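You operate a simulated robot arm through the tools that you are given. There is no shell and no other tool. Be economical: measure what you need, move in short steps, check, and stop when the job is done.

Carry out the task below with a simulated two-armed robot. There is one attempt and no reset: what you move stays moved.

JOB
Pick up the caps bag with one hand, pass it to the other hand and put it on the bottom shelf of the store rack. Open the locker door, take the cracked red-band vial and put it on the second shelf from the bottom of the locker, then shut the door. Any order will do.

Only the result counts: the job must be done as asked and must still hold three seconds after the hand-in. Knocking over, shifting, dropping, spilling or breaking anything else fails it. Lids that push on must go on centred and level and be pressed home; caps that screw on are set level and turned clockwise until they are tight.

ROBOT AND FRAMES
Two 7-joint arms with three-finger grippers on one trunk, on a base that drives. Base frame: it is fixed to the floor where the robot stands at the start and does not move with it; the origin is under the middle of the robot, x ahead of it, y to its left, z up. Readings come in cm, degrees, newtons and seconds.
The left shoulder is at the start at [7, 14.6, 135.8], the right one opposite. With the tool pointing down near the work surface each hand reaches from about 10 to 64 cm from the robot's upright axis, wherever it stands, measured 20 degrees to its own side. Places, roughly: bottom shelf of the store rack [60, 120, 10]; cracked red-band vial (3x3x7 cm) [50, 70, 90]; locker door [40, -120, 100]; second shelf of the locker [60, -120, 60]. Payload 2.2 kg a hand.
Tool frame (each hand has its own): the origin (TCP) lies between the finger pads and is the grasp point; the fingertips stand 2.8 cm ahead of it; z points along the fingers, y is the line along which they close. The gripper opens to 10.2 cm. The gripper's body begins 7.1 cm behind the TCP.
Orientation is that of the tool frame in the base frame, as a unit quaternion [w, x, y, z]. With the fingers straight down and closing along the base's y, the tool's x points along the base's -x, its y along +y and its z along -z.

CONTROLS
- The arms move only by the tool apply_moves. It takes "left_steps", "right_steps" or both (then of equal length, played together; a hand with none holds still); each is a list that holds one entry, the list of rows, each a list of 7 numbers: the shift along the tool's x, y, z in m, then the turn, a rotation vector about the tool's x, y, z in degrees, then the finger opening in m, from 0 to 0.102. In form: [[[x, y, z, rx, ry, rz, gripper], ...]]. A call has 1 to 20 rows; each row shifts and turns the commanded pose from where the row before left it, along the tool's axes as they then stand. A row lasts 0.2 s, in which the tool goes at most 5 cm and 8.6 degrees; a call with a longer step from one row to the next is refused whole, and so is a gripper value outside its range. Where a pose cannot be reached the arm comes as near as it can. A force on the tool above 40 N (or 10 N above the force at the start of the call, whichever is more), or a blocked arm, ends the call early, and 0.2 s more pass. The fingers move at their own pace and stop on an object; they squeeze with about 33 N. The grip force told is the motor's: it shows also when the fingers shut on nothing. Time passes only in rows, and 0.2 s behind the last, so rows that do not move let the fingers close. The reply holds the time, the measured pose of the TCP, the force on the tool along the base axes, the opening and the grip force, in the units named above and with some noise, with the torque about the TCP (base axes, N m) and any sound that the robot's microphone picked up.
- Cameras (640 x 400 px; columns grow to the right, rows downward): "scene" is now at [14.17, 2.24, 162.64]; the picture's right is [0.23, -0.97, 0.00], its down [-0.17, -0.04, -0.98] and it looks along [0.96, 0.22, -0.18] (base axes); focal length 214 px, centre (320, 200). "left" rides on the left gripper at [7.2, 3.8, -8.6] in its tool frame; the picture's right is [-0.46, 0.89, 0.00], its down [-0.60, -0.32, -0.73] and it looks along [-0.65, -0.34, 0.68] (tool axes); focal length 256 px, centre (320, 200). "right" rides on the right gripper at [6.9, 4.4, -8.6] in its tool frame; the picture's right is [-0.53, 0.85, 0.00], its down [-0.58, -0.36, -0.73] and it looks along [-0.62, -0.39, 0.68] (tool axes); focal length 256 px, centre (320, 200). There is no depth. A picture from a camera that has moved, and an enlarged one, comes with that camera's place and axes in the base frame and with its lens.
- camera(camera): a new picture of that camera. The clock stands still meanwhile.
- raise_lower(by): slides the trunk up (or, below 0, down) by that many cm; the arms and the scene camera ride with it, the base frame stays. It gives what a move gives, with no picture.
- steer(legs): drives the robot by 1 to 6 legs, each [ahead, left, turn to the left] in cm, cm and degrees, along the robot's own axes; the way and the turn of a leg run together, so that a leg with both is an arc; at most 150 cm and 180 degrees a leg. The arms and the cameras ride along, it lands a little off, and it stops where it bumps. It gives what a move gives.
- turn_head(pan, tilt): turns the head with the scene camera to pan (to the left, within 86 degrees either way) and tilt (down, from -29 to 69), counted from straight ahead of the robot. It gives what a move gives.
- close_up(camera, box): a new picture of the part [left, top, right, bottom] of that camera's present view, enlarged. The clock stands still meanwhile.
- job_done(): hands the job in; it is judged then, once.

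Work in short steps. Places have to be worked out from the pictures, the camera data and where the tool is seen: move nearer, look again, correct. Check each grasp and each placing, and mend what went wrong. You have 165 turns and 130 pictures in all, those below and enlarged ones among them. Open the grippers and draw the arms clear of the work before you hand the job in, unless the task says otherwise; then end with one line.

The tools are called after ">>>" by a JSON object that holds its "fn" and its "kwargs". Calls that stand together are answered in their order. apply_moves: Moves the arms, as the interface text tells. Its arguments: {"type":"object","properties":{"left_steps":{"type":"array"},"right_steps":{"type":"array"}},"required":[]} The other tools are called the same way: raise_lower (by) slides the trunk up or down; steer (legs) drives the base; turn_head (pan, tilt) turns the head that bears the scene camera; camera (camera) takes a picture; close_up (camera, box) takes an enlarged picture of a part of a camera's view; job_done () hands the job in.

At the start:

```text
time_s: 0.0
left_tool_pos: [33.27, 30.98, 149.98]
left_tcp_rot: [0.0, 0.0, 1.0, 0.0]
left_contact_force: [-1.1, 0.0, 0.3]
left_ft_torque: [0.01, 0.01, 0.0]
left_grip_width: 10.19
left_grasp_force: 0.1
right_tool_pos: [28.57, -0.75, 157.58]
right_tcp_rot: [0.001, 0.001, 1.0, 0.0]
right_contact_force: [1.0, -0.5, 1.0]
right_ft_torque: [0.01, -0.01, 0.0]
right_grip_width: 10.18
right_grasp_force: 0.2
trunk travel left (down, up): [-89.5, 4.5]
robot x, y, heading: [-0.1, 0.09, -0.1]
head pan, tilt: [13.1, 10.2]
```

scene: 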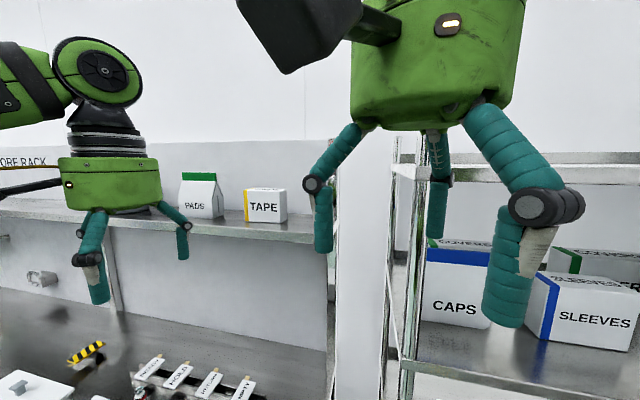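
right: 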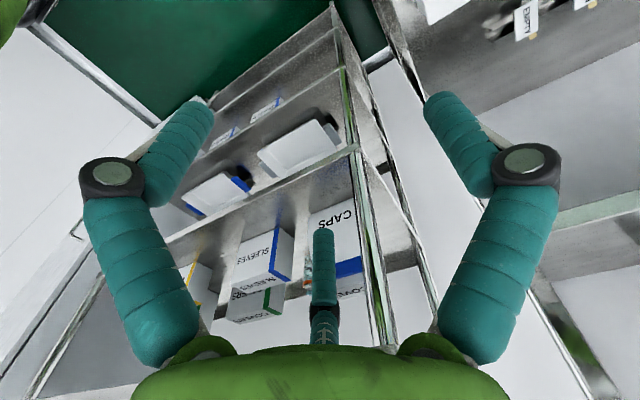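
left: 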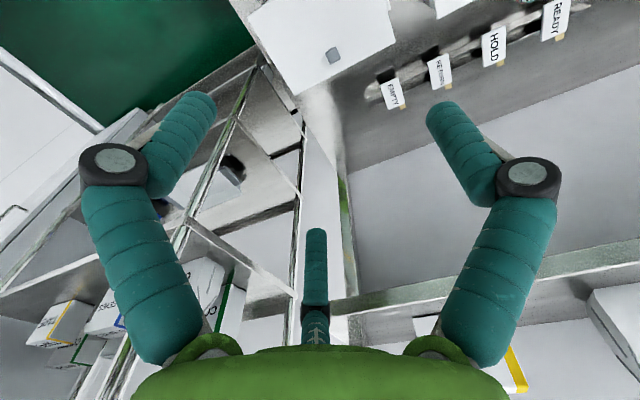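

The first picture shows a shelf unit ahead with CAPS and SLEEVES, and a bench to the left. I look around with the head first.

>>> {"fn": "turn_head", "kwargs": {"pan": -20, "tilt": 30}}

>>> {"fn": "camera", "kwargs": {"camera": "scene"}}

>>> {"fn": "turn_head", "kwargs": {"pan": 60, "tilt": 35}}

>>> {"fn": "camera", "kwargs": {"camera": "scene"}}

>>> {"fn": "turn_head", "kwargs": {"pan": -80, "tilt": 25}}

>>> {"fn": "camera", "kwargs": {"camera": "scene"}}

```text
time_s: 1.0
left_tool_pos: [33.24, 31.06, 150.03]
left_tcp_rot: [-0.001, 0.0, 1.0, 0.0]
left_contact_force: [0.4, -0.1, -0.8]
left_ft_torque: [-0.01, 0.0, -0.02]
left_grip_width: 10.21
left_grasp_force: 0.1
right_tool_pos: [28.6, -0.55, 157.53]
right_tcp_rot: [0.001, 0.001, 1.0, 0.001]
right_contact_force: [-0.3, -0.2, -0.6]
right_ft_torque: [0.04, 0.01, -0.02]
right_grip_width: 10.21
right_grasp_force: 0.0
trunk travel left (down, up): [-89.5, 4.5]
robot x, y, heading: [-0.19, -0.07, -0.1]
head pan, tilt: [-20.0, 30.0]
```

```text
126 pictures are left
camera scene: at [13.61, -2.94, 159.46], right [-0.34, -0.94, 0.0], down [-0.47, 0.17, -0.87], along [0.81, -0.3, -0.5], focal length 214 px, centre (320, 200)
```

scene: 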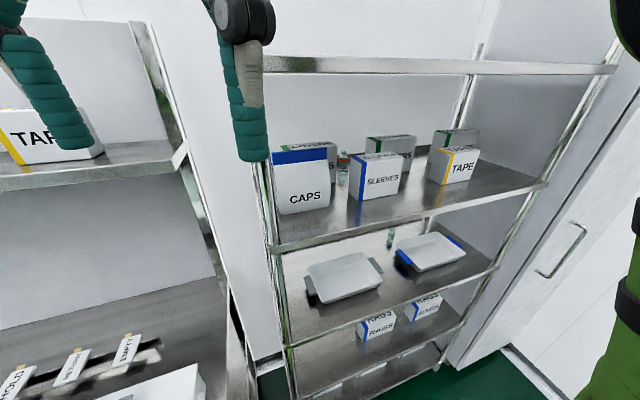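

```text
time_s: 2.5
left_tool_pos: [33.25, 31.17, 149.99]
left_tcp_rot: [0.0, 0.0, 1.0, 0.0]
left_contact_force: [-0.9, 0.2, 0.2]
left_ft_torque: [-0.01, -0.01, 0.0]
left_grip_width: 10.18
left_grasp_force: 0.0
right_tool_pos: [28.65, -0.59, 157.47]
right_tcp_rot: [0.0, 0.001, 1.0, 0.001]
right_contact_force: [-0.5, -0.5, 0.8]
right_ft_torque: [-0.03, 0.0, 0.03]
right_grip_width: 10.22
right_grasp_force: 0.3
trunk travel left (down, up): [-89.5, 4.5]
robot x, y, heading: [0.01, 0.15, 0.1]
head pan, tilt: [60.0, 35.0]
```

```text
125 pictures are left
camera scene: at [9.52, 7.76, 158.67], right [0.87, -0.5, 0.0], down [-0.29, -0.5, -0.82], along [0.41, 0.71, -0.57], focal length 214 px, centre (320, 200)
```

scene: 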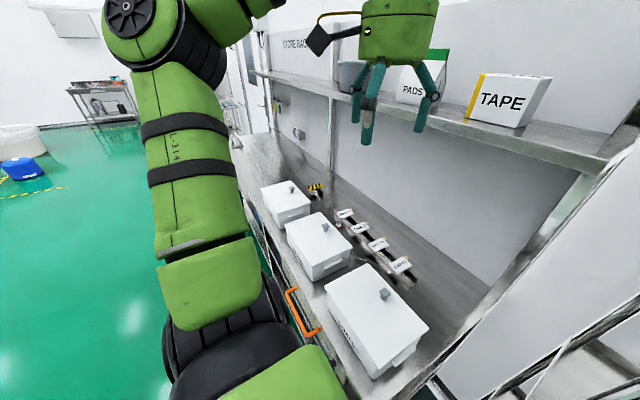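

```text
time_s: 4.7
left_tool_pos: [33.26, 31.03, 149.97]
left_tcp_rot: [0.0, 0.0, 1.0, 0.0]
left_contact_force: [-1.4, 0.7, 0.7]
left_ft_torque: [-0.01, -0.01, -0.01]
left_grip_width: 10.21
left_grasp_force: 0.1
right_tool_pos: [28.79, -0.61, 157.59]
right_tcp_rot: [0.0, 0.001, 1.0, 0.002]
right_contact_force: [0.8, 0.3, 0.4]
right_ft_torque: [-0.05, -0.01, 0.03]
right_grip_width: 10.21
right_grasp_force: 0.1
trunk travel left (down, up): [-89.5, 4.5]
robot x, y, heading: [-0.22, -0.03, 0.1]
head pan, tilt: [-80.0, 25.0]
```

```text
124 pictures are left
camera scene: at [6.72, -8.93, 160.25], right [-0.98, -0.17, 0.0], down [-0.07, 0.42, -0.91], along [0.16, -0.89, -0.42], focal length 214 px, centre (320, 200)
```

scene: 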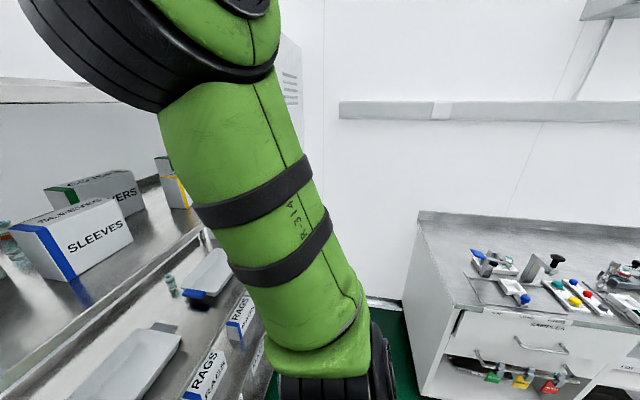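

The locker looks like the tall cabinet near [40,-117]; the CAPS bag is on the rack ahead; the bench with labelled slots and boxes is to the left. I back off and move left to look at the bench and the store rack.

>>> {"fn": "steer", "kwargs": {"legs": [[-40, 0, 0], [0, 70, 0]]}}

>>> {"fn": "turn_head", "kwargs": {"pan": 10, "tilt": 30}}

>>> {"fn": "camera", "kwargs": {"camera": "scene"}}

>>> {"fn": "turn_head", "kwargs": {"pan": 40, "tilt": 30}}

>>> {"fn": "camera", "kwargs": {"camera": "scene"}}

```text
time_s: 10.8
left_tool_pos: [-8.61, 102.37, 150.09]
left_tcp_rot: [0.001, -0.008, 1.0, 0.002]
left_contact_force: [0.3, -0.1, -0.6]
left_ft_torque: [0.02, 0.01, 0.0]
left_grip_width: 10.2
left_grasp_force: 0.0
right_tool_pos: [-12.8, 70.63, 157.58]
right_tcp_rot: [-0.001, -0.007, 1.0, 0.002]
right_contact_force: [-0.1, -0.5, -0.6]
right_ft_torque: [0.04, 0.02, 0.02]
right_grip_width: 10.19
right_grasp_force: 0.1
trunk travel left (down, up): [-89.5, 4.5]
robot x, y, heading: [-41.44, 71.01, 1.2]
head pan, tilt: [-80.0, 25.0]
```

```text
time_s: 12.4
left_tool_pos: [-8.57, 102.73, 149.99]
left_tcp_rot: [-0.001, -0.009, 1.0, 0.0]
left_contact_force: [-0.2, -0.4, -0.1]
left_ft_torque: [-0.01, -0.01, 0.01]
left_grip_width: 10.19
left_grasp_force: 0.1
right_tool_pos: [-12.83, 70.96, 157.56]
right_tcp_rot: [0.0, -0.008, 1.0, 0.001]
right_contact_force: [-0.3, 0.0, 0.5]
right_ft_torque: [0.0, 0.0, 0.0]
right_grip_width: 10.2
right_grasp_force: 0.1
trunk travel left (down, up): [-89.5, 4.5]
robot x, y, heading: [-41.45, 70.65, 1.0]
head pan, tilt: [10.0, 30.0]
```

```text
123 pictures are left
camera scene: at [-27.36, 72.96, 159.45], right [0.19, -0.98, 0.0], down [-0.49, -0.09, -0.87], along [0.85, 0.16, -0.5], focal length 214 px, centre (320, 200)
```

scene: 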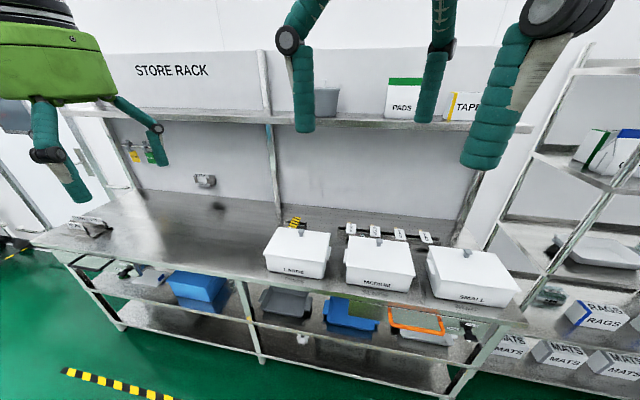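

```text
time_s: 13.4
left_tool_pos: [-8.62, 102.56, 150.02]
left_tcp_rot: [0.0, -0.008, 1.0, 0.0]
left_contact_force: [-0.1, 0.0, -0.3]
left_ft_torque: [0.03, -0.01, 0.03]
left_grip_width: 10.2
left_grasp_force: 0.1
right_tool_pos: [-12.67, 70.79, 157.53]
right_tcp_rot: [0.0, -0.008, 1.0, 0.002]
right_contact_force: [0.0, -0.1, -0.4]
right_ft_torque: [0.0, 0.0, -0.01]
right_grip_width: 10.19
right_grasp_force: 0.1
trunk travel left (down, up): [-89.5, 4.5]
robot x, y, heading: [-41.37, 70.99, 0.8]
head pan, tilt: [40.0, 30.0]
```

```text
122 pictures are left
camera scene: at [-29.41, 77.14, 159.45], right [0.65, -0.76, 0.0], down [-0.38, -0.33, -0.87], along [0.65, 0.57, -0.5], focal length 214 px, centre (320, 200)
```

scene: 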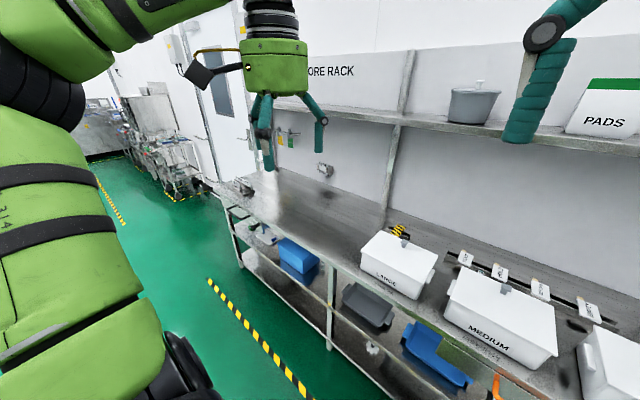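

The store rack is this long bench unit (label STORE RACK), with the bottom shelf near the floor. I zoom on the area behind the boxes for the vial.

>>> {"fn": "turn_head", "kwargs": {"pan": 5, "tilt": 38}}

>>> {"fn": "close_up", "kwargs": {"camera": "scene", "box": [180, 80, 480, 270]}}

>>> {"fn": "close_up", "kwargs": {"camera": "scene", "box": [180, 210, 480, 400]}}

```text
time_s: 14.4
left_tool_pos: [-8.63, 102.69, 149.96]
left_tcp_rot: [0.001, -0.008, 1.0, 0.0]
left_contact_force: [-0.8, -0.1, -0.6]
left_ft_torque: [0.01, 0.06, 0.01]
left_grip_width: 10.21
left_grasp_force: 0.1
right_tool_pos: [-12.7, 70.89, 157.54]
right_tcp_rot: [0.0, -0.007, 1.0, 0.001]
right_contact_force: [0.2, -0.2, -0.9]
right_ft_torque: [-0.02, 0.0, -0.03]
right_grip_width: 10.2
right_grasp_force: 0.1
trunk travel left (down, up): [-89.5, 4.5]
robot x, y, heading: [-41.66, 70.72, 1.2]
head pan, tilt: [5.0, 38.0]
```

```text
2.11 times, centred on (330, 175) of scene
camera zoom: at [-27.66, 72.13, 158.22], right [0.1, -0.99, 0.0], down [-0.61, -0.06, -0.79], along [0.78, 0.08, -0.62], focal length 452 px, centre (299, 253)
```

zoom: 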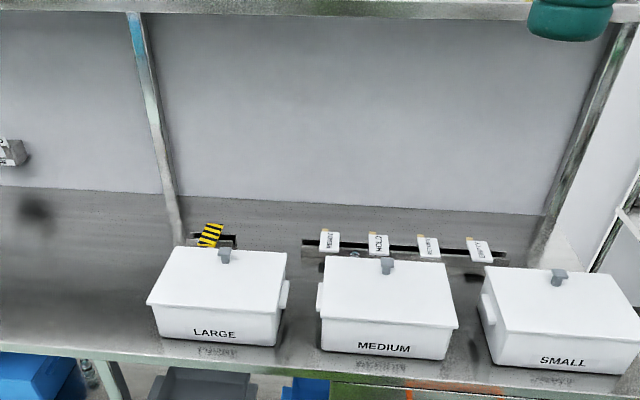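

```text
2.11 times, centred on (330, 305) of scene
camera zoom: at [-27.66, 72.13, 158.22], right [0.1, -0.99, 0.0], down [-0.61, -0.06, -0.79], along [0.78, 0.08, -0.62], focal length 452 px, centre (299, -21)
```

zoom: 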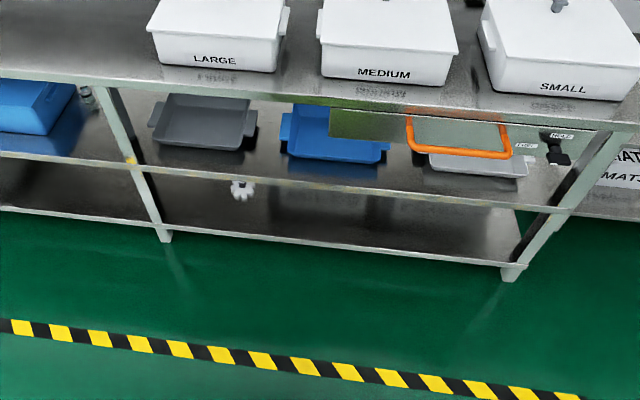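

The bottom shelf is clear and within view. I drive nearer so the head camera can look behind the boxes.

>>> {"fn": "steer", "kwargs": {"legs": [[30, 0, 0]]}}

>>> {"fn": "turn_head", "kwargs": {"pan": 0, "tilt": 45}}

>>> {"fn": "camera", "kwargs": {"camera": "scene"}}

```text
time_s: 16.4
left_tool_pos: [20.71, 103.05, 150.11]
left_tcp_rot: [0.002, -0.007, 1.0, 0.0]
left_contact_force: [-0.2, -0.1, 0.0]
left_ft_torque: [0.0, -0.06, 0.01]
left_grip_width: 10.2
left_grasp_force: 0.0
right_tool_pos: [16.46, 71.28, 157.7]
right_tcp_rot: [0.002, -0.006, 1.0, 0.001]
right_contact_force: [0.4, 0.6, -0.4]
right_ft_torque: [-0.04, -0.05, 0.01]
right_grip_width: 10.19
right_grasp_force: 0.0
trunk travel left (down, up): [-89.5, 4.5]
robot x, y, heading: [-11.74, 71.3, 0.9]
head pan, tilt: [5.0, 38.0]
```

```text
time_s: 17.1
left_tool_pos: [20.93, 102.92, 150.11]
left_tcp_rot: [0.001, -0.007, 1.0, 0.0]
left_contact_force: [-0.2, -0.2, 0.7]
left_ft_torque: [0.01, 0.03, 0.0]
left_grip_width: 10.22
left_grasp_force: 0.0
right_tool_pos: [16.68, 71.19, 157.71]
right_tcp_rot: [0.001, -0.005, 1.0, 0.001]
right_contact_force: [-0.1, -1.0, -0.4]
right_ft_torque: [0.0, -0.02, 0.0]
right_grip_width: 10.21
right_grasp_force: 0.0
trunk travel left (down, up): [-89.5, 4.5]
robot x, y, heading: [-11.51, 71.21, 0.8]
head pan, tilt: [0.0, 45.0]
```

```text
119 pictures are left
camera scene: at [1.35, 71.75, 157.21], right [0.01, -1.0, 0.0], down [-0.71, -0.01, -0.71], along [0.71, 0.01, -0.71], focal length 214 px, centre (320, 200)
```

scene: 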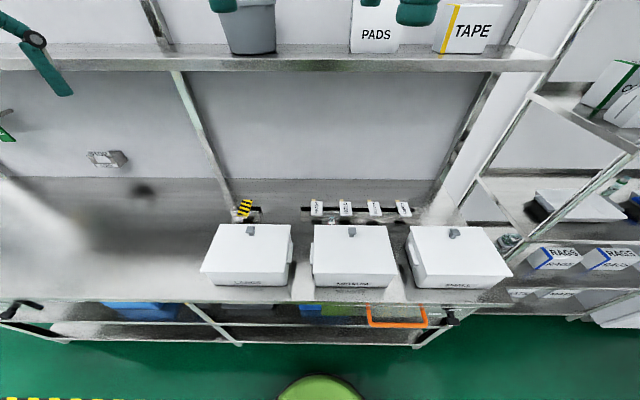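

>>> {"fn": "close_up", "kwargs": {"camera": "scene", "box": [210, 180, 440, 260]}}

```text
2.78 times, centred on (325, 220) of scene
camera zoom: at [1.35, 71.75, 157.21], right [0.01, -1.0, 0.0], down [-0.71, -0.01, -0.71], along [0.71, 0.01, -0.71], focal length 597 px, centre (306, 144)
```

zoom: 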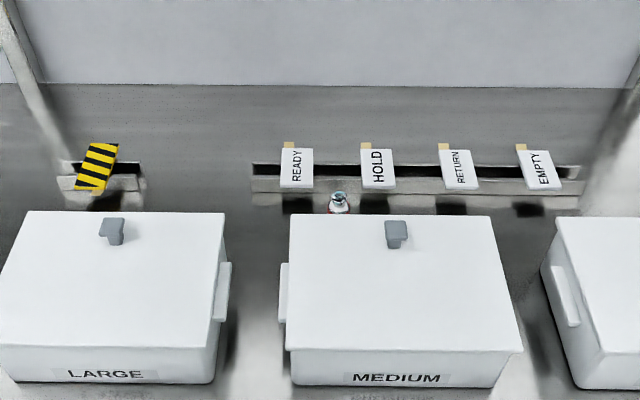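

A red-band vial stands behind the MEDIUM box at about [54, 68], in front of the overhead shelf edge (x≈61). I place the robot so the left hand can reach it from above.

>>> {"fn": "steer", "kwargs": {"legs": [[0, -20, -0.8], [8, 0, 0]]}}

>>> {"fn": "turn_head", "kwargs": {"pan": 20, "tilt": 45}}

>>> {"fn": "camera", "kwargs": {"camera": "scene"}}

>>> {"fn": "camera", "kwargs": {"camera": "left"}}

```text
time_s: 19.3
left_tool_pos: [28.02, 82.86, 150.32]
left_tcp_rot: [0.006, 0.002, 1.0, -0.001]
left_contact_force: [-1.0, 0.6, 0.5]
left_ft_torque: [-0.02, -0.17, 0.02]
left_grip_width: 10.19
left_grasp_force: 0.0
right_tool_pos: [23.09, 51.17, 157.93]
right_tcp_rot: [0.006, 0.002, 1.0, 0.0]
right_contact_force: [-1.5, -0.6, -0.1]
right_ft_torque: [-0.04, -0.15, -0.01]
right_grip_width: 10.21
right_grasp_force: 0.0
trunk travel left (down, up): [-89.5, 4.5]
robot x, y, heading: [-3.89, 51.57, -0.4]
head pan, tilt: [0.0, 45.0]
```

```text
time_s: 20.1
left_tool_pos: [29.44, 82.58, 149.99]
left_tcp_rot: [0.001, 0.003, 1.0, 0.0]
left_contact_force: [1.1, 0.1, 0.4]
left_ft_torque: [-0.04, 0.04, 0.03]
left_grip_width: 10.21
left_grasp_force: 0.2
right_tool_pos: [24.64, 50.95, 157.64]
right_tcp_rot: [0.001, 0.002, 1.0, 0.0]
right_contact_force: [0.2, 0.5, -0.1]
right_ft_torque: [-0.03, 0.01, -0.01]
right_grip_width: 10.21
right_grasp_force: 0.0
trunk travel left (down, up): [-89.5, 4.5]
robot x, y, heading: [-3.83, 51.53, -0.4]
head pan, tilt: [20.0, 45.0]
```

```text
117 pictures are left
camera scene: at [8.89, 54.51, 157.19], right [0.34, -0.94, 0.0], down [-0.67, -0.24, -0.71], along [0.67, 0.24, -0.71], focal length 214 px, centre (320, 200)
```

scene: 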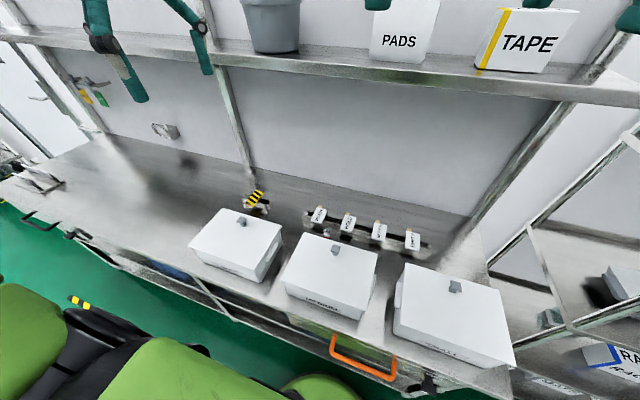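

```text
116 pictures are left
camera left: at [22.21, 86.36, 158.64], right [0.47, 0.88, 0.0], down [0.6, -0.32, 0.73], along [0.65, -0.34, -0.68], focal length 256 px, centre (320, 200)
```

left: 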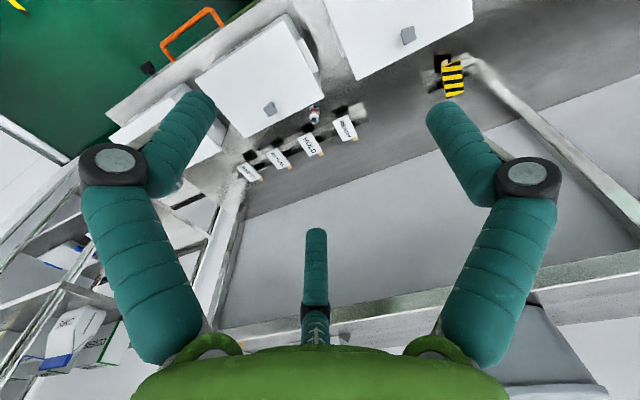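

The left camera confirms the vial at [54.1, 68.1]. I lower the left hand to z≈122, then go forward to above it, with the fingers a bit narrowed.

>>> {"fn": "apply_moves", "kwargs": {"left_steps": [[[0, -0.01, 0.04, 0, 0, 0, 0.09], [0, -0.01, 0.04, 0, 0, 0, 0.08], [0, -0.01, 0.04, 0, 0, 0, 0.07], [0, -0.01, 0.04, 0, 0, 0, 0.07], [0, -0.01, 0.04, 0, 0, 0, 0.07], [0, -0.01, 0.04, 0, 0, 0, 0.07], [-0.04, -0.015, 0.01, 0, 0, 0, 0.07], [-0.04, -0.015, 0.01, 0, 0, 0, 0.07], [-0.04, -0.015, 0.01, 0, 0, 0, 0.07], [-0.03, -0.015, 0.01, 0, 0, 0, 0.07], [-0.03, -0.015, 0.01, 0, 0, 0, 0.07], [0, 0, 0, 0, 0, 0, 0.07]]]}}

>>> {"fn": "camera", "kwargs": {"camera": "left"}}

>>> {"fn": "camera", "kwargs": {"camera": "scene"}}

```text
time_s: 22.8
left_tool_pos: [47.44, 69.3, 121.03]
left_tcp_rot: [0.001, 0.001, 1.0, 0.0]
left_contact_force: [-0.2, 0.0, -0.8]
left_ft_torque: [0.03, -0.02, 0.01]
left_grip_width: 7.01
left_grasp_force: 0.0
right_tool_pos: [24.67, 50.94, 157.68]
right_tcp_rot: [0.001, 0.001, 1.0, 0.001]
right_contact_force: [0.3, 1.0, 0.6]
right_ft_torque: [-0.05, -0.03, -0.01]
right_grip_width: 10.24
right_grasp_force: 0.1
trunk travel left (down, up): [-89.5, 4.5]
robot x, y, heading: [-3.43, 51.63, -0.1]
head pan, tilt: [20.0, 45.0]
```

```text
115 pictures are left
camera left: at [40.29, 73.12, 129.51], right [0.47, 0.88, 0.0], down [0.6, -0.32, 0.73], along [0.65, -0.34, -0.68], focal length 256 px, centre (320, 200)
```

left: 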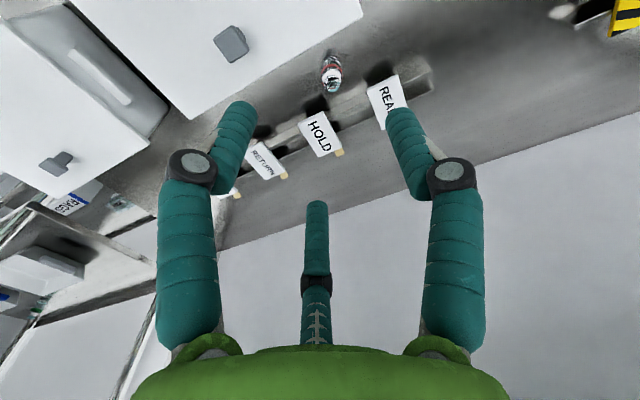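

```text
114 pictures are left
camera scene: at [8.88, 54.48, 157.19], right [0.34, -0.94, 0.0], down [-0.67, -0.24, -0.71], along [0.67, 0.24, -0.71], focal length 214 px, centre (320, 200)
```

scene: 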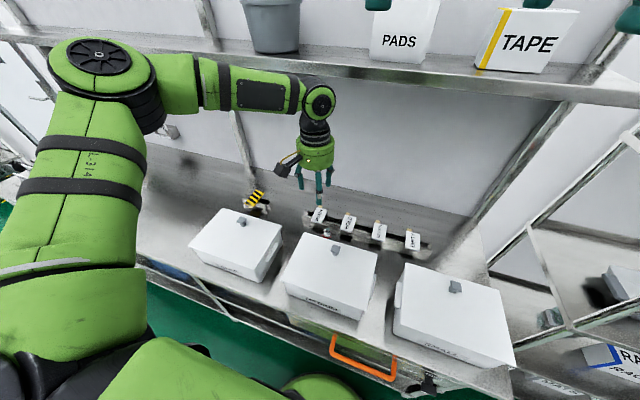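

The arm is clear of the shelf. I zoom on the vial to see its band and crack, and fix its place.

>>> {"fn": "close_up", "kwargs": {"camera": "left", "box": [250, 20, 410, 120]}}

```text
4.00 times, centred on (330, 70) of left
camera zoom: at [40.29, 73.12, 129.51], right [0.47, 0.88, 0.0], down [0.6, -0.32, 0.73], along [0.65, -0.34, -0.68], focal length 1024 px, centre (280, 720)
```

zoom: 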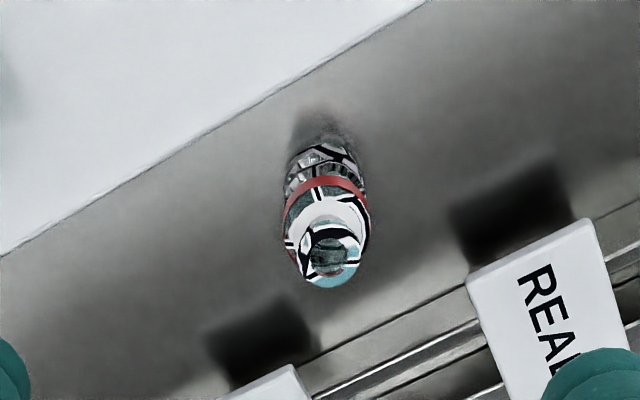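

The vial has the red band and crack lines. I put it at about [52.6, 68.6] with the bench near z 91; I move over it and down partway.

>>> {"fn": "apply_moves", "kwargs": {"left_steps": [[[-0.026, -0.004, 0, 0, 0, 0, 0.07], [-0.026, -0.003, 0, 0, 0, 0, 0.07], [0, 0, 0.03, 0, 0, 0, 0.07], [0, 0, 0.03, 0, 0, 0, 0.07], [0, 0, 0.03, 0, 0, 0, 0.07], [0, 0, 0, 0, 0, 0, 0.07]]]}}

>>> {"fn": "camera", "kwargs": {"camera": "left"}}

>>> {"fn": "close_up", "kwargs": {"camera": "scene", "box": [260, 120, 420, 240]}}

```text
time_s: 24.1
left_tool_pos: [48.78, 71.52, 113.15]
left_tcp_rot: [0.002, 0.002, 1.0, 0.0]
left_contact_force: [0.1, -0.7, -0.1]
left_ft_torque: [0.0, 0.0, 0.02]
left_grip_width: 6.97
left_grasp_force: 0.0
left hand out of reach, approached as far as the arm can: row 1, 2, 3, 4, 5
right_tool_pos: [24.53, 50.93, 157.7]
right_tcp_rot: [0.002, 0.003, 1.0, 0.001]
right_contact_force: [0.1, -1.5, -0.1]
right_ft_torque: [0.01, 0.01, -0.01]
right_grip_width: 10.2
right_grasp_force: 0.1
trunk travel left (down, up): [-89.5, 4.5]
robot x, y, heading: [-3.91, 51.47, -0.2]
head pan, tilt: [20.0, 45.0]
```

```text
112 pictures are left
camera left: at [41.56, 75.29, 121.63], right [0.47, 0.88, 0.0], down [0.6, -0.32, 0.73], along [0.65, -0.34, -0.68], focal length 256 px, centre (320, 200)
```

left: 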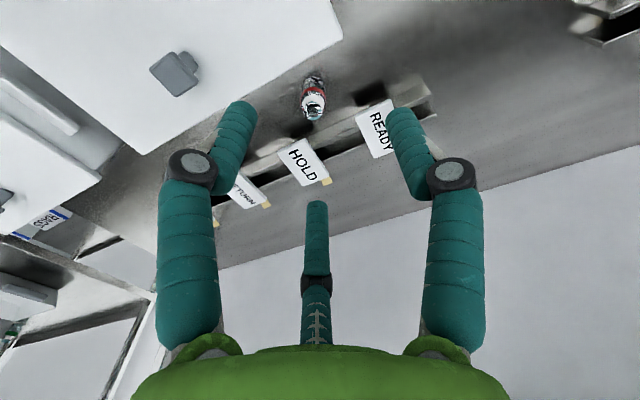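

```text
3.33 times, centred on (340, 180) of scene
camera zoom: at [8.85, 54.47, 157.2], right [0.34, -0.94, 0.0], down [-0.66, -0.24, -0.71], along [0.67, 0.24, -0.71], focal length 715 px, centre (253, 267)
```

zoom: 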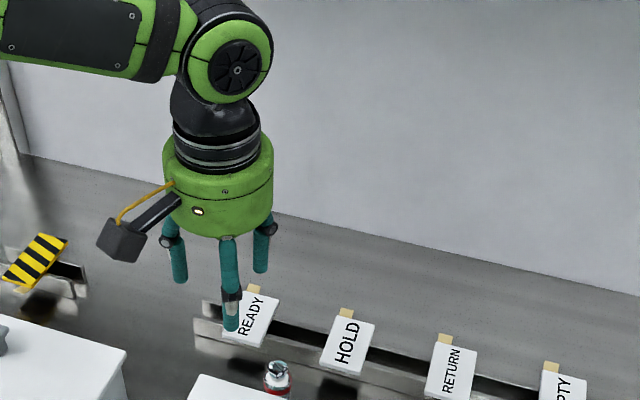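

The hand is at its reach limit, so I drive the base 5 cm nearer; fingertips (z≈110) clear the box lids.

>>> {"fn": "steer", "kwargs": {"legs": [[5, 0, 0]]}}

>>> {"fn": "apply_moves", "kwargs": {"left_steps": [[[0, -0.01, 0, 0, 0, 0, 0.07], [0, 0, 0, 0, 0, 0, 0.07]]]}}

>>> {"fn": "camera", "kwargs": {"camera": "left"}}

```text
time_s: 25.3
left_tool_pos: [53.15, 71.54, 112.8]
left_tcp_rot: [0.001, 0.001, 1.0, 0.0]
left_contact_force: [1.2, -0.1, -0.5]
left_ft_torque: [0.02, 0.04, -0.02]
left_grip_width: 7.02
left_grasp_force: 0.1
right_tool_pos: [29.24, 50.85, 157.47]
right_tcp_rot: [-0.001, 0.002, 1.0, 0.002]
right_contact_force: [0.9, -1.0, -1.1]
right_ft_torque: [-0.05, 0.11, 0.01]
right_grip_width: 10.21
right_grasp_force: 0.1
trunk travel left (down, up): [-89.5, 4.5]
robot x, y, heading: [0.41, 51.48, -0.1]
head pan, tilt: [20.0, 45.0]
stopped in leg 1: the robot was blocked; the commanded pose is now the measured one
```

```text
time_s: 25.9
left_tool_pos: [52.4, 70.89, 113.23]
left_tcp_rot: [0.003, 0.001, 1.0, -0.001]
left_contact_force: [-0.1, 0.0, 0.0]
left_ft_torque: [-0.04, 0.01, 0.02]
left_grip_width: 7.01
left_grasp_force: 0.2
left hand out of reach, approached as far as the arm can: row 1
right_tool_pos: [28.63, 50.84, 157.65]
right_tcp_rot: [0.0, 0.001, 1.0, 0.002]
right_contact_force: [-0.3, 0.4, -0.5]
right_ft_torque: [-0.01, 0.0, 0.03]
right_grip_width: 10.23
right_grasp_force: 0.1
trunk travel left (down, up): [-89.5, 4.5]
robot x, y, heading: [0.1, 51.45, -0.2]
head pan, tilt: [20.0, 45.0]
```

```text
110 pictures are left
camera left: at [45.06, 74.68, 121.72], right [0.47, 0.88, 0.0], down [0.6, -0.32, 0.73], along [0.65, -0.34, -0.68], focal length 256 px, centre (320, 200)
```

left: 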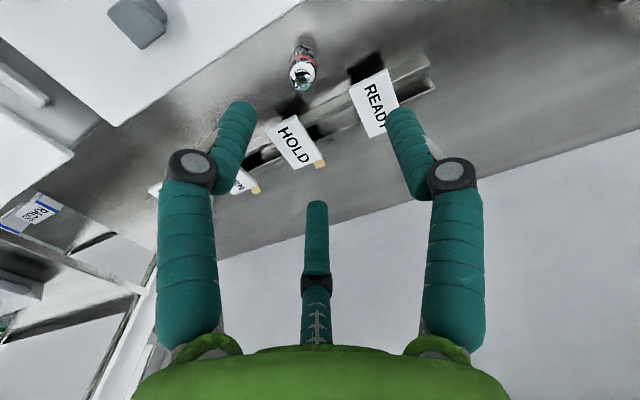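

The base touched the bench; I back off 0.5 cm. The reach text suggests lower heights reach farther, so I try descending while shifting toward y 68.6.

>>> {"fn": "apply_moves", "kwargs": {"left_steps": [[[0, -0.01, 0.01, 0, 0, 0, 0.07], [0, -0.01, 0.02, 0, 0, 0, 0.07], [0, 0, 0.02, 0, 0, 0, 0.07], [0, 0, 0, 0, 0, 0, 0.07]]]}}

>>> {"fn": "camera", "kwargs": {"camera": "left"}}

```text
time_s: 26.9
left_tool_pos: [50.01, 70.85, 109.75]
left_tcp_rot: [0.002, 0.001, 1.0, -0.001]
left_contact_force: [-0.7, 0.2, -0.9]
left_ft_torque: [0.04, -0.03, 0.0]
left_grip_width: 7.01
left_grasp_force: 0.1
left hand out of reach, approached as far as the arm can: row 1, 2, 3
right_tool_pos: [28.52, 51.09, 157.59]
right_tcp_rot: [0.002, 0.001, 1.0, 0.001]
right_contact_force: [-0.3, 0.1, 0.2]
right_ft_torque: [-0.01, 0.0, -0.02]
right_grip_width: 10.2
right_grasp_force: 0.1
trunk travel left (down, up): [-89.5, 4.5]
robot x, y, heading: [-0.03, 51.7, 0.0]
head pan, tilt: [20.0, 45.0]
```

```text
109 pictures are left
camera left: at [42.78, 74.64, 118.25], right [0.47, 0.88, 0.0], down [0.6, -0.32, 0.73], along [0.65, -0.34, -0.68], focal length 256 px, centre (320, 200)
```

left: 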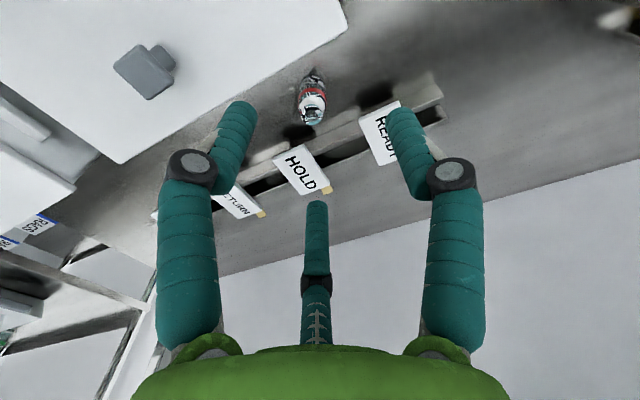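

Going lower cuts reach, so the shoulder should come down: I raise the hand 27 cm (drawing back 6 cm), then lower the trunk by 25 cm.

>>> {"fn": "apply_moves", "kwargs": {"left_steps": [[[0.02, 0, -0.03, 0, 0, 0, 0.07], [0.02, 0, -0.04, 0, 0, 0, 0.07], [0.02, 0, -0.04, 0, 0, 0, 0.07], [0, 0, -0.04, 0, 0, 0, 0.07], [0, 0, -0.04, 0, 0, 0, 0.07], [0, 0, -0.04, 0, 0, 0, 0.07], [0, 0, -0.04, 0, 0, 0, 0.07], [0, 0, 0, 0, 0, 0, 0.07]]]}}

>>> {"fn": "raise_lower", "kwargs": {"by": -22}}

>>> {"fn": "camera", "kwargs": {"camera": "scene"}}

```text
time_s: 28.7
left_tool_pos: [43.7, 70.81, 136.81]
left_tcp_rot: [0.001, 0.002, 1.0, 0.0]
left_contact_force: [0.2, -0.2, 0.7]
left_ft_torque: [-0.02, -0.01, 0.02]
left_grip_width: 7.0
left_grasp_force: 0.0
right_tool_pos: [28.61, 50.77, 157.58]
right_tcp_rot: [0.001, 0.001, 1.0, 0.001]
right_contact_force: [0.2, 0.8, 0.7]
right_ft_torque: [0.01, -0.02, 0.03]
right_grip_width: 10.2
right_grasp_force: 0.0
trunk travel left (down, up): [-89.5, 4.5]
robot x, y, heading: [0.06, 51.77, -0.2]
head pan, tilt: [20.0, 45.0]
```

```text
time_s: 31.0
left_tool_pos: [43.61, 70.89, 114.67]
left_tcp_rot: [0.002, 0.001, 1.0, 0.001]
left_contact_force: [-0.2, -0.1, 0.1]
left_ft_torque: [0.0, 0.01, 0.0]
left_grip_width: 6.98
left_grasp_force: 0.0
right_tool_pos: [28.51, 50.95, 135.64]
right_tcp_rot: [0.001, 0.001, 1.0, 0.001]
right_contact_force: [-0.1, 0.0, 1.4]
right_ft_torque: [0.01, 0.03, 0.0]
right_grip_width: 10.2
right_grasp_force: 0.0
trunk travel left (down, up): [-67.5, 26.5]
robot x, y, heading: [0.12, 51.47, -0.2]
head pan, tilt: [20.0, 45.0]
```

```text
108 pictures are left
camera scene: at [12.77, 54.47, 135.19], right [0.34, -0.94, 0.0], down [-0.66, -0.24, -0.71], along [0.67, 0.24, -0.71], focal length 214 px, centre (320, 200)
```

scene: 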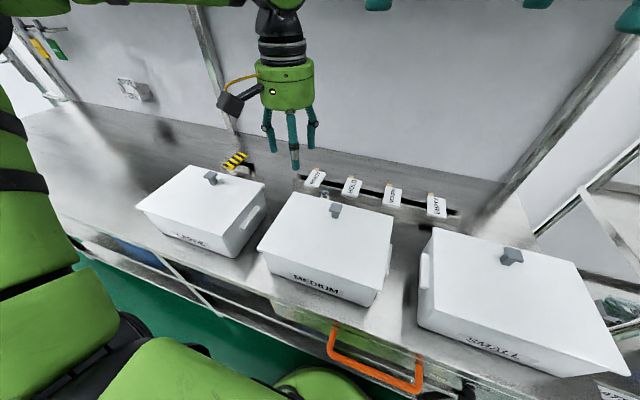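

The hand is clear. I move over the vial at z≈108 and look.

>>> {"fn": "apply_moves", "kwargs": {"left_steps": [[[-0.03, -0.007, 0.01, 0, 0, 0, 0.07], [-0.03, -0.007, 0.01, 0, 0, 0, 0.07], [-0.03, -0.008, 0.01, 0, 0, 0, 0.07], [0, 0, 0.03, 0, 0, 0, 0.07], [0, 0, 0, 0, 0, 0, 0.07]]]}}

>>> {"fn": "camera", "kwargs": {"camera": "left"}}

>>> {"fn": "close_up", "kwargs": {"camera": "scene", "box": [240, 60, 400, 240]}}

```text
time_s: 32.2
left_tool_pos: [51.36, 69.14, 108.82]
left_tcp_rot: [0.001, 0.0, 1.0, 0.001]
left_contact_force: [-0.7, -0.7, -0.6]
left_ft_torque: [-0.02, 0.03, 0.0]
left_grip_width: 6.99
left_grasp_force: 0.0
left hand out of reach, approached as far as the arm can: row 3
right_tool_pos: [28.63, 50.83, 135.57]
right_tcp_rot: [0.0, 0.0, 1.0, 0.002]
right_contact_force: [-0.5, 0.6, -0.3]
right_ft_torque: [-0.03, 0.0, 0.01]
right_grip_width: 10.21
right_grasp_force: 0.0
trunk travel left (down, up): [-67.5, 26.5]
robot x, y, heading: [0.22, 51.77, -0.2]
head pan, tilt: [20.0, 45.0]
```

```text
107 pictures are left
camera left: at [44.03, 72.88, 117.38], right [0.47, 0.89, 0.0], down [0.6, -0.32, 0.73], along [0.65, -0.34, -0.68], focal length 256 px, centre (320, 200)
```

left: 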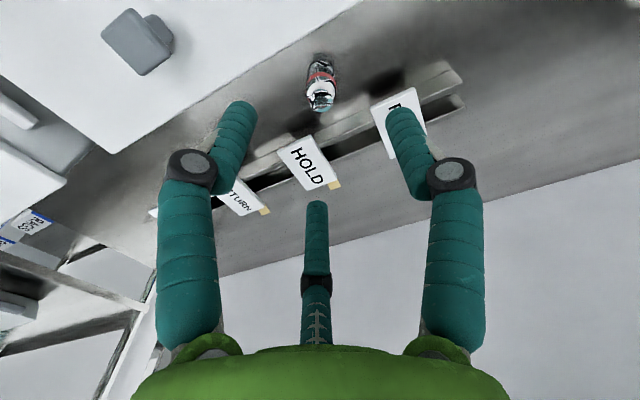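

```text
2.22 times, centred on (320, 150) of scene
camera zoom: at [12.84, 54.46, 135.18], right [0.34, -0.94, 0.0], down [-0.67, -0.24, -0.71], along [0.66, 0.24, -0.71], focal length 477 px, centre (320, 311)
```

zoom: 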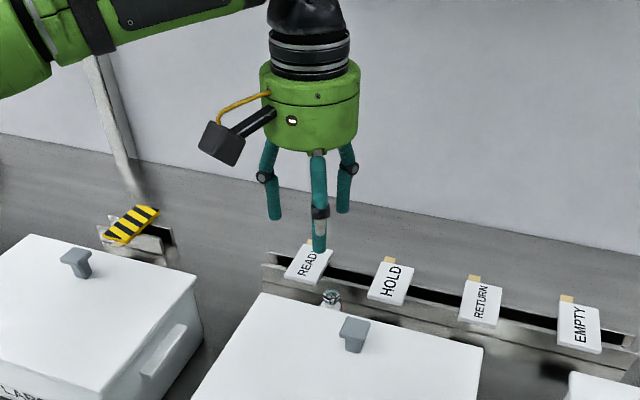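

The vial solves to about [52.2, 68.65], base z≈91.4, top 98.4. I correct the aim and go down to just above the vial's top.

>>> {"fn": "apply_moves", "kwargs": {"left_steps": [[[-0.008, -0.005, 0.02, 0, 0, 0, 0.07], [0, 0, 0.03, 0, 0, 0, 0.07], [0, 0, 0.015, 0, 0, 0, 0.07], [0, 0, 0, 0, 0, 0, 0.07]]]}}

>>> {"fn": "camera", "kwargs": {"camera": "left"}}

>>> {"fn": "close_up", "kwargs": {"camera": "scene", "box": [240, 60, 400, 240]}}

```text
time_s: 33.2
left_tool_pos: [52.11, 68.68, 102.39]
left_tcp_rot: [0.002, 0.001, 1.0, 0.0]
left_contact_force: [0.7, 0.3, -0.4]
left_ft_torque: [0.01, 0.0, -0.02]
left_grip_width: 7.01
left_grasp_force: 0.1
right_tool_pos: [28.66, 50.85, 135.59]
right_tcp_rot: [0.001, 0.001, 1.0, 0.001]
right_contact_force: [-0.2, 0.3, -0.6]
right_ft_torque: [0.05, -0.02, -0.02]
right_grip_width: 10.19
right_grasp_force: 0.1
trunk travel left (down, up): [-67.5, 26.5]
robot x, y, heading: [0.32, 51.87, 0.1]
head pan, tilt: [20.0, 45.0]
```

```text
105 pictures are left
camera left: at [44.93, 72.52, 110.99], right [0.47, 0.88, 0.0], down [0.6, -0.32, 0.73], along [0.65, -0.34, -0.68], focal length 256 px, centre (320, 200)
```

left: 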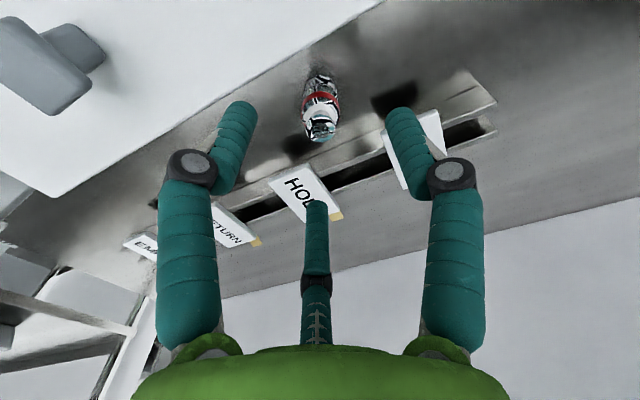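

```text
2.22 times, centred on (320, 150) of scene
camera zoom: at [12.78, 54.45, 135.19], right [0.34, -0.94, 0.0], down [-0.66, -0.24, -0.71], along [0.66, 0.24, -0.71], focal length 477 px, centre (320, 311)
```

zoom: 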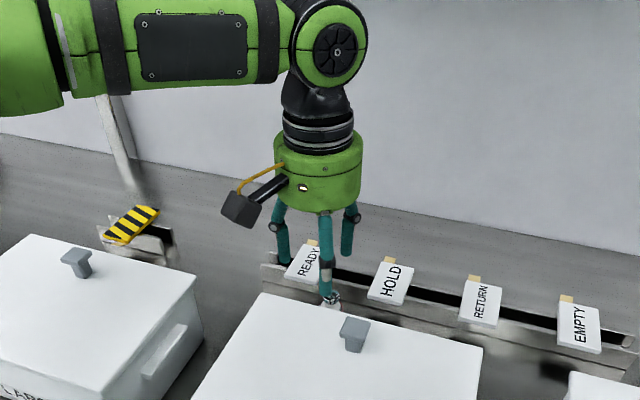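

The vial is centred under the hand. I go down to z≈95.6 slowly, then close.

>>> {"fn": "apply_moves", "kwargs": {"left_steps": [[[0, 0, 0.02, 0, 0, 0, 0.07], [0, 0, 0.02, 0, 0, 0, 0.07], [0, 0, 0.015, 0, 0, 0, 0.07], [0, 0, 0.012, 0, 0, 0, 0.07], [0, 0, 0, 0, 0, 0, 0.07]]]}}

>>> {"fn": "camera", "kwargs": {"camera": "left"}}

```text
time_s: 34.4
left_tool_pos: [52.08, 68.71, 95.56]
left_tcp_rot: [0.001, 0.001, 1.0, -0.001]
left_contact_force: [0.3, -1.8, 9.5]
left_ft_torque: [-0.18, 0.46, 0.08]
left_grip_width: 8.83
left_grasp_force: 4.1
right_tool_pos: [28.61, 50.83, 135.58]
right_tcp_rot: [0.001, 0.001, 1.0, 0.002]
right_contact_force: [-0.8, -0.1, -0.2]
right_ft_torque: [0.0, 0.02, 0.01]
right_grip_width: 10.19
right_grasp_force: 0.0
trunk travel left (down, up): [-67.5, 26.5]
robot x, y, heading: [-0.15, 51.45, 0.2]
head pan, tilt: [20.0, 45.0]
```

```text
103 pictures are left
camera left: at [44.84, 72.45, 104.14], right [0.47, 0.88, 0.0], down [0.6, -0.32, 0.73], along [0.65, -0.34, -0.68], focal length 256 px, centre (320, 200)
```

left: 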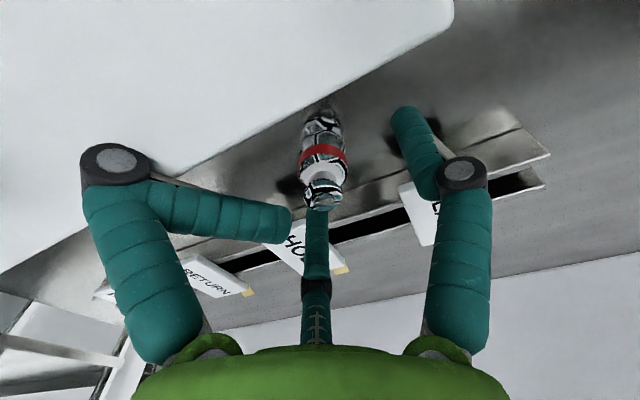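

A finger is deflected (width 8.83, 9.5 N up): it is resting on the box lid. I go back up at once.

>>> {"fn": "apply_moves", "kwargs": {"left_steps": [[[0, 0, -0.02, 0, 0, 0, 0.07], [0, 0, -0.02, 0, 0, 0, 0.07], [0, 0, -0.03, 0, 0, 0, 0.07], [0, 0, -0.02, 0, 0, 0, 0.07], [0, 0, 0, 0, 0, 0, 0.07]]]}}

>>> {"fn": "camera", "kwargs": {"camera": "left"}}

>>> {"fn": "close_up", "kwargs": {"camera": "scene", "box": [240, 100, 400, 280]}}

```text
time_s: 35.6
left_tool_pos: [52.18, 68.73, 104.71]
left_tcp_rot: [0.001, 0.001, 1.0, 0.0]
left_contact_force: [0.2, 0.1, 0.5]
left_ft_torque: [0.0, 0.03, -0.03]
left_grip_width: 7.07
left_grasp_force: 0.0
right_tool_pos: [28.68, 50.99, 135.7]
right_tcp_rot: [0.002, 0.001, 1.0, 0.002]
right_contact_force: [0.1, 0.6, 1.1]
right_ft_torque: [0.0, -0.02, 0.01]
right_grip_width: 10.21
right_grasp_force: 0.1
trunk travel left (down, up): [-67.5, 26.5]
robot x, y, heading: [0.19, 51.53, -0.1]
head pan, tilt: [20.0, 45.0]
```

```text
102 pictures are left
camera left: at [44.94, 72.51, 113.34], right [0.47, 0.88, 0.0], down [0.6, -0.32, 0.73], along [0.65, -0.34, -0.68], focal length 256 px, centre (320, 200)
```

left: 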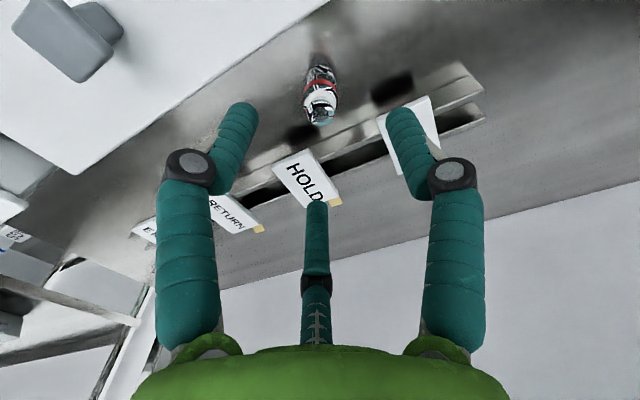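

```text
2.22 times, centred on (320, 190) of scene
camera zoom: at [12.8, 54.48, 135.19], right [0.34, -0.94, 0.0], down [-0.67, -0.24, -0.71], along [0.66, 0.24, -0.71], focal length 477 px, centre (320, 222)
```

zoom: 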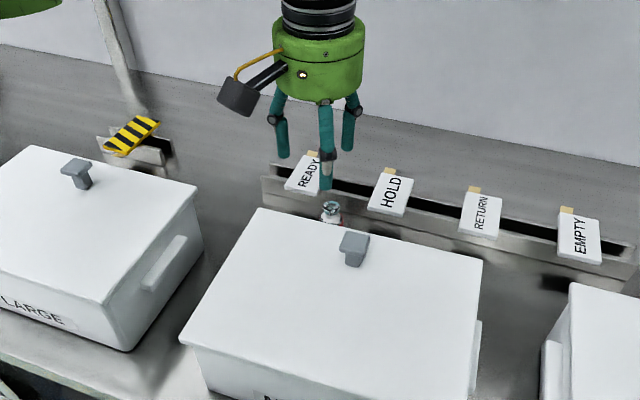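

I compare with the same crop as before to check whether the box moved.

>>> {"fn": "close_up", "kwargs": {"camera": "scene", "box": [240, 60, 400, 240]}}

```text
2.22 times, centred on (320, 150) of scene
camera zoom: at [12.8, 54.48, 135.19], right [0.34, -0.94, 0.0], down [-0.67, -0.24, -0.71], along [0.66, 0.24, -0.71], focal length 477 px, centre (320, 311)
```

zoom: 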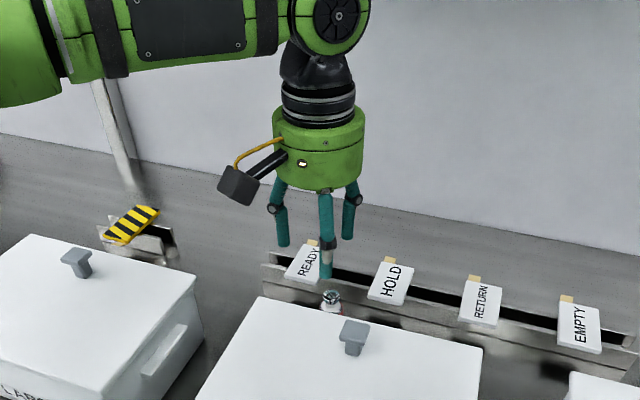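

The lid's back edge solves to x≈47.7, z≈98.5, and the near finger came down on it. I turn the hand 24° so that no finger points at the box, narrow to 6 cm and look again.

>>> {"fn": "apply_moves", "kwargs": {"left_steps": [[[0, 0, 0, 0, 0, -8, 0.06], [0, 0, 0, 0, 0, -8, 0.06], [0, 0, 0, 0, 0, -8, 0.06], [0, 0, 0, 0, 0, 0, 0.06]]]}}

>>> {"fn": "camera", "kwargs": {"camera": "left"}}

>>> {"fn": "close_up", "kwargs": {"camera": "scene", "box": [240, 60, 400, 240]}}

```text
time_s: 36.6
left_tool_pos: [52.29, 68.71, 104.86]
left_tcp_rot: [0.001, -0.208, 0.978, -0.001]
left_contact_force: [-0.1, -0.6, 0.1]
left_ft_torque: [0.0, -0.03, -0.01]
left_grip_width: 6.0
left_grasp_force: 0.0
right_tool_pos: [28.62, 50.92, 135.76]
right_tcp_rot: [0.0, 0.0, 1.0, 0.002]
right_contact_force: [0.3, -0.2, -0.4]
right_ft_torque: [0.03, 0.01, 0.02]
right_grip_width: 10.2
right_grasp_force: 0.0
trunk travel left (down, up): [-67.5, 26.5]
robot x, y, heading: [-0.18, 51.7, -0.1]
head pan, tilt: [20.0, 45.0]
```

```text
99 pictures are left
camera left: at [44.03, 69.17, 113.36], right [0.06, 1.0, 0.0], down [0.68, -0.04, 0.73], along [0.73, -0.05, -0.68], focal length 256 px, centre (320, 200)
```

left: 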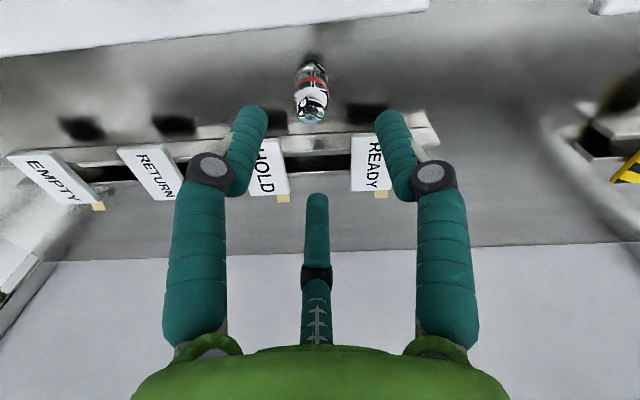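

```text
2.22 times, centred on (320, 150) of scene
camera zoom: at [12.79, 54.48, 135.19], right [0.34, -0.94, 0.0], down [-0.66, -0.24, -0.71], along [0.66, 0.24, -0.71], focal length 477 px, centre (320, 311)
```

zoom: 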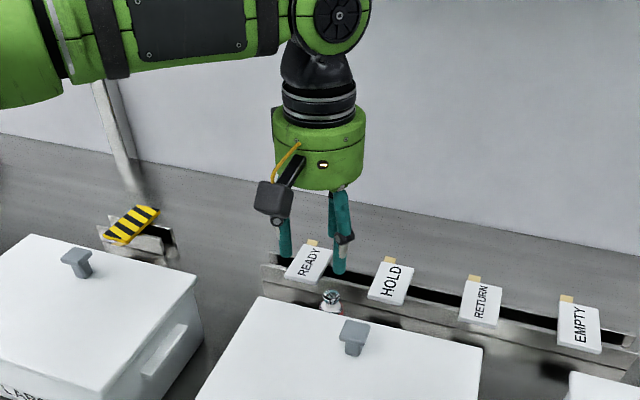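

The fingers now straddle the vial along the box-parallel line. I shift slightly (−0.2, −0.4) and descend in steps.

>>> {"fn": "apply_moves", "kwargs": {"left_steps": [[[0.0035, -0.0028, 0.01, 0, 0, 0, 0.06], [0, 0, 0.02, 0, 0, 0, 0.06], [0, 0, 0.015, 0, 0, 0, 0.06], [0, 0, 0, 0, 0, 0, 0.06]]]}}

>>> {"fn": "camera", "kwargs": {"camera": "left"}}

```text
time_s: 37.6
left_tool_pos: [52.03, 68.16, 100.34]
left_tcp_rot: [0.002, -0.207, 0.978, -0.001]
left_contact_force: [0.0, 0.1, 0.7]
left_ft_torque: [-0.02, -0.01, -0.01]
left_grip_width: 6.01
left_grasp_force: 0.0
right_tool_pos: [28.51, 50.87, 135.72]
right_tcp_rot: [0.0, 0.001, 1.0, 0.003]
right_contact_force: [-0.2, 1.0, -0.3]
right_ft_torque: [0.02, -0.01, -0.02]
right_grip_width: 10.19
right_grasp_force: 0.2
trunk travel left (down, up): [-67.5, 26.5]
robot x, y, heading: [0.01, 51.69, 0.0]
head pan, tilt: [20.0, 45.0]
```

```text
97 pictures are left
camera left: at [43.84, 68.75, 108.84], right [0.07, 1.0, 0.0], down [0.68, -0.05, 0.73], along [0.73, -0.05, -0.68], focal length 256 px, centre (320, 200)
```

left: 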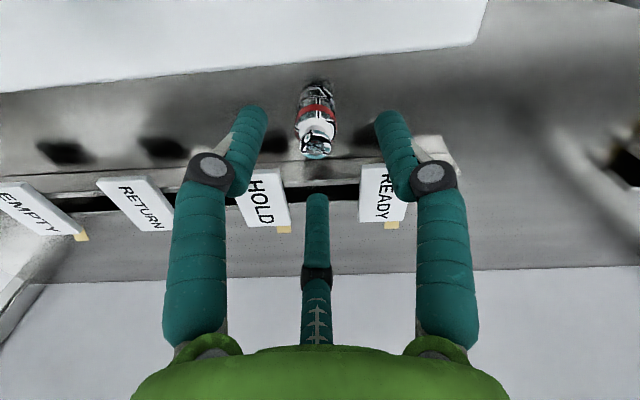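

The near fingers are clear of the lid edge. I continue to z≈95.6.

>>> {"fn": "apply_moves", "kwargs": {"left_steps": [[[0, 0, 0.015, 0, 0, 0, 0.06], [0, 0, 0.015, 0, 0, 0, 0.06], [0, 0, 0.017, 0, 0, 0, 0.06], [0, 0, 0, 0, 0, 0, 0.06]]]}}

>>> {"fn": "camera", "kwargs": {"camera": "left"}}

```text
time_s: 38.6
left_tool_pos: [51.84, 68.45, 95.74]
left_tcp_rot: [0.002, -0.207, 0.978, -0.001]
left_contact_force: [-0.3, -0.9, -0.1]
left_ft_torque: [-0.01, 0.03, 0.03]
left_grip_width: 5.99
left_grasp_force: 0.1
right_tool_pos: [28.63, 50.81, 135.69]
right_tcp_rot: [0.001, 0.0, 1.0, 0.001]
right_contact_force: [-0.4, 0.2, -0.4]
right_ft_torque: [0.0, 0.01, 0.03]
right_grip_width: 10.21
right_grasp_force: 0.1
trunk travel left (down, up): [-67.5, 26.5]
robot x, y, heading: [0.06, 51.54, -0.2]
head pan, tilt: [20.0, 45.0]
```

```text
96 pictures are left
camera left: at [43.77, 68.98, 104.29], right [0.07, 1.0, 0.0], down [0.68, -0.04, 0.73], along [0.73, -0.05, -0.68], focal length 256 px, centre (320, 200)
```

left: 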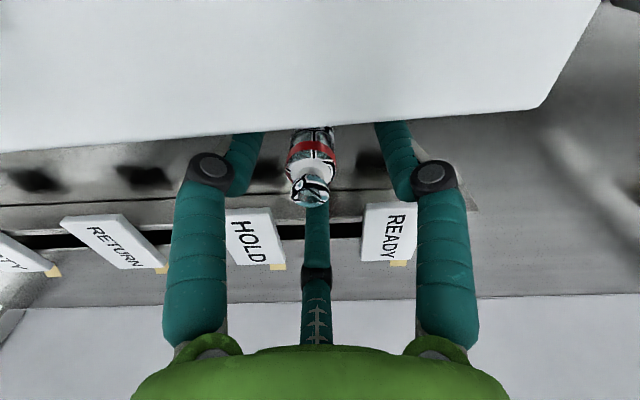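

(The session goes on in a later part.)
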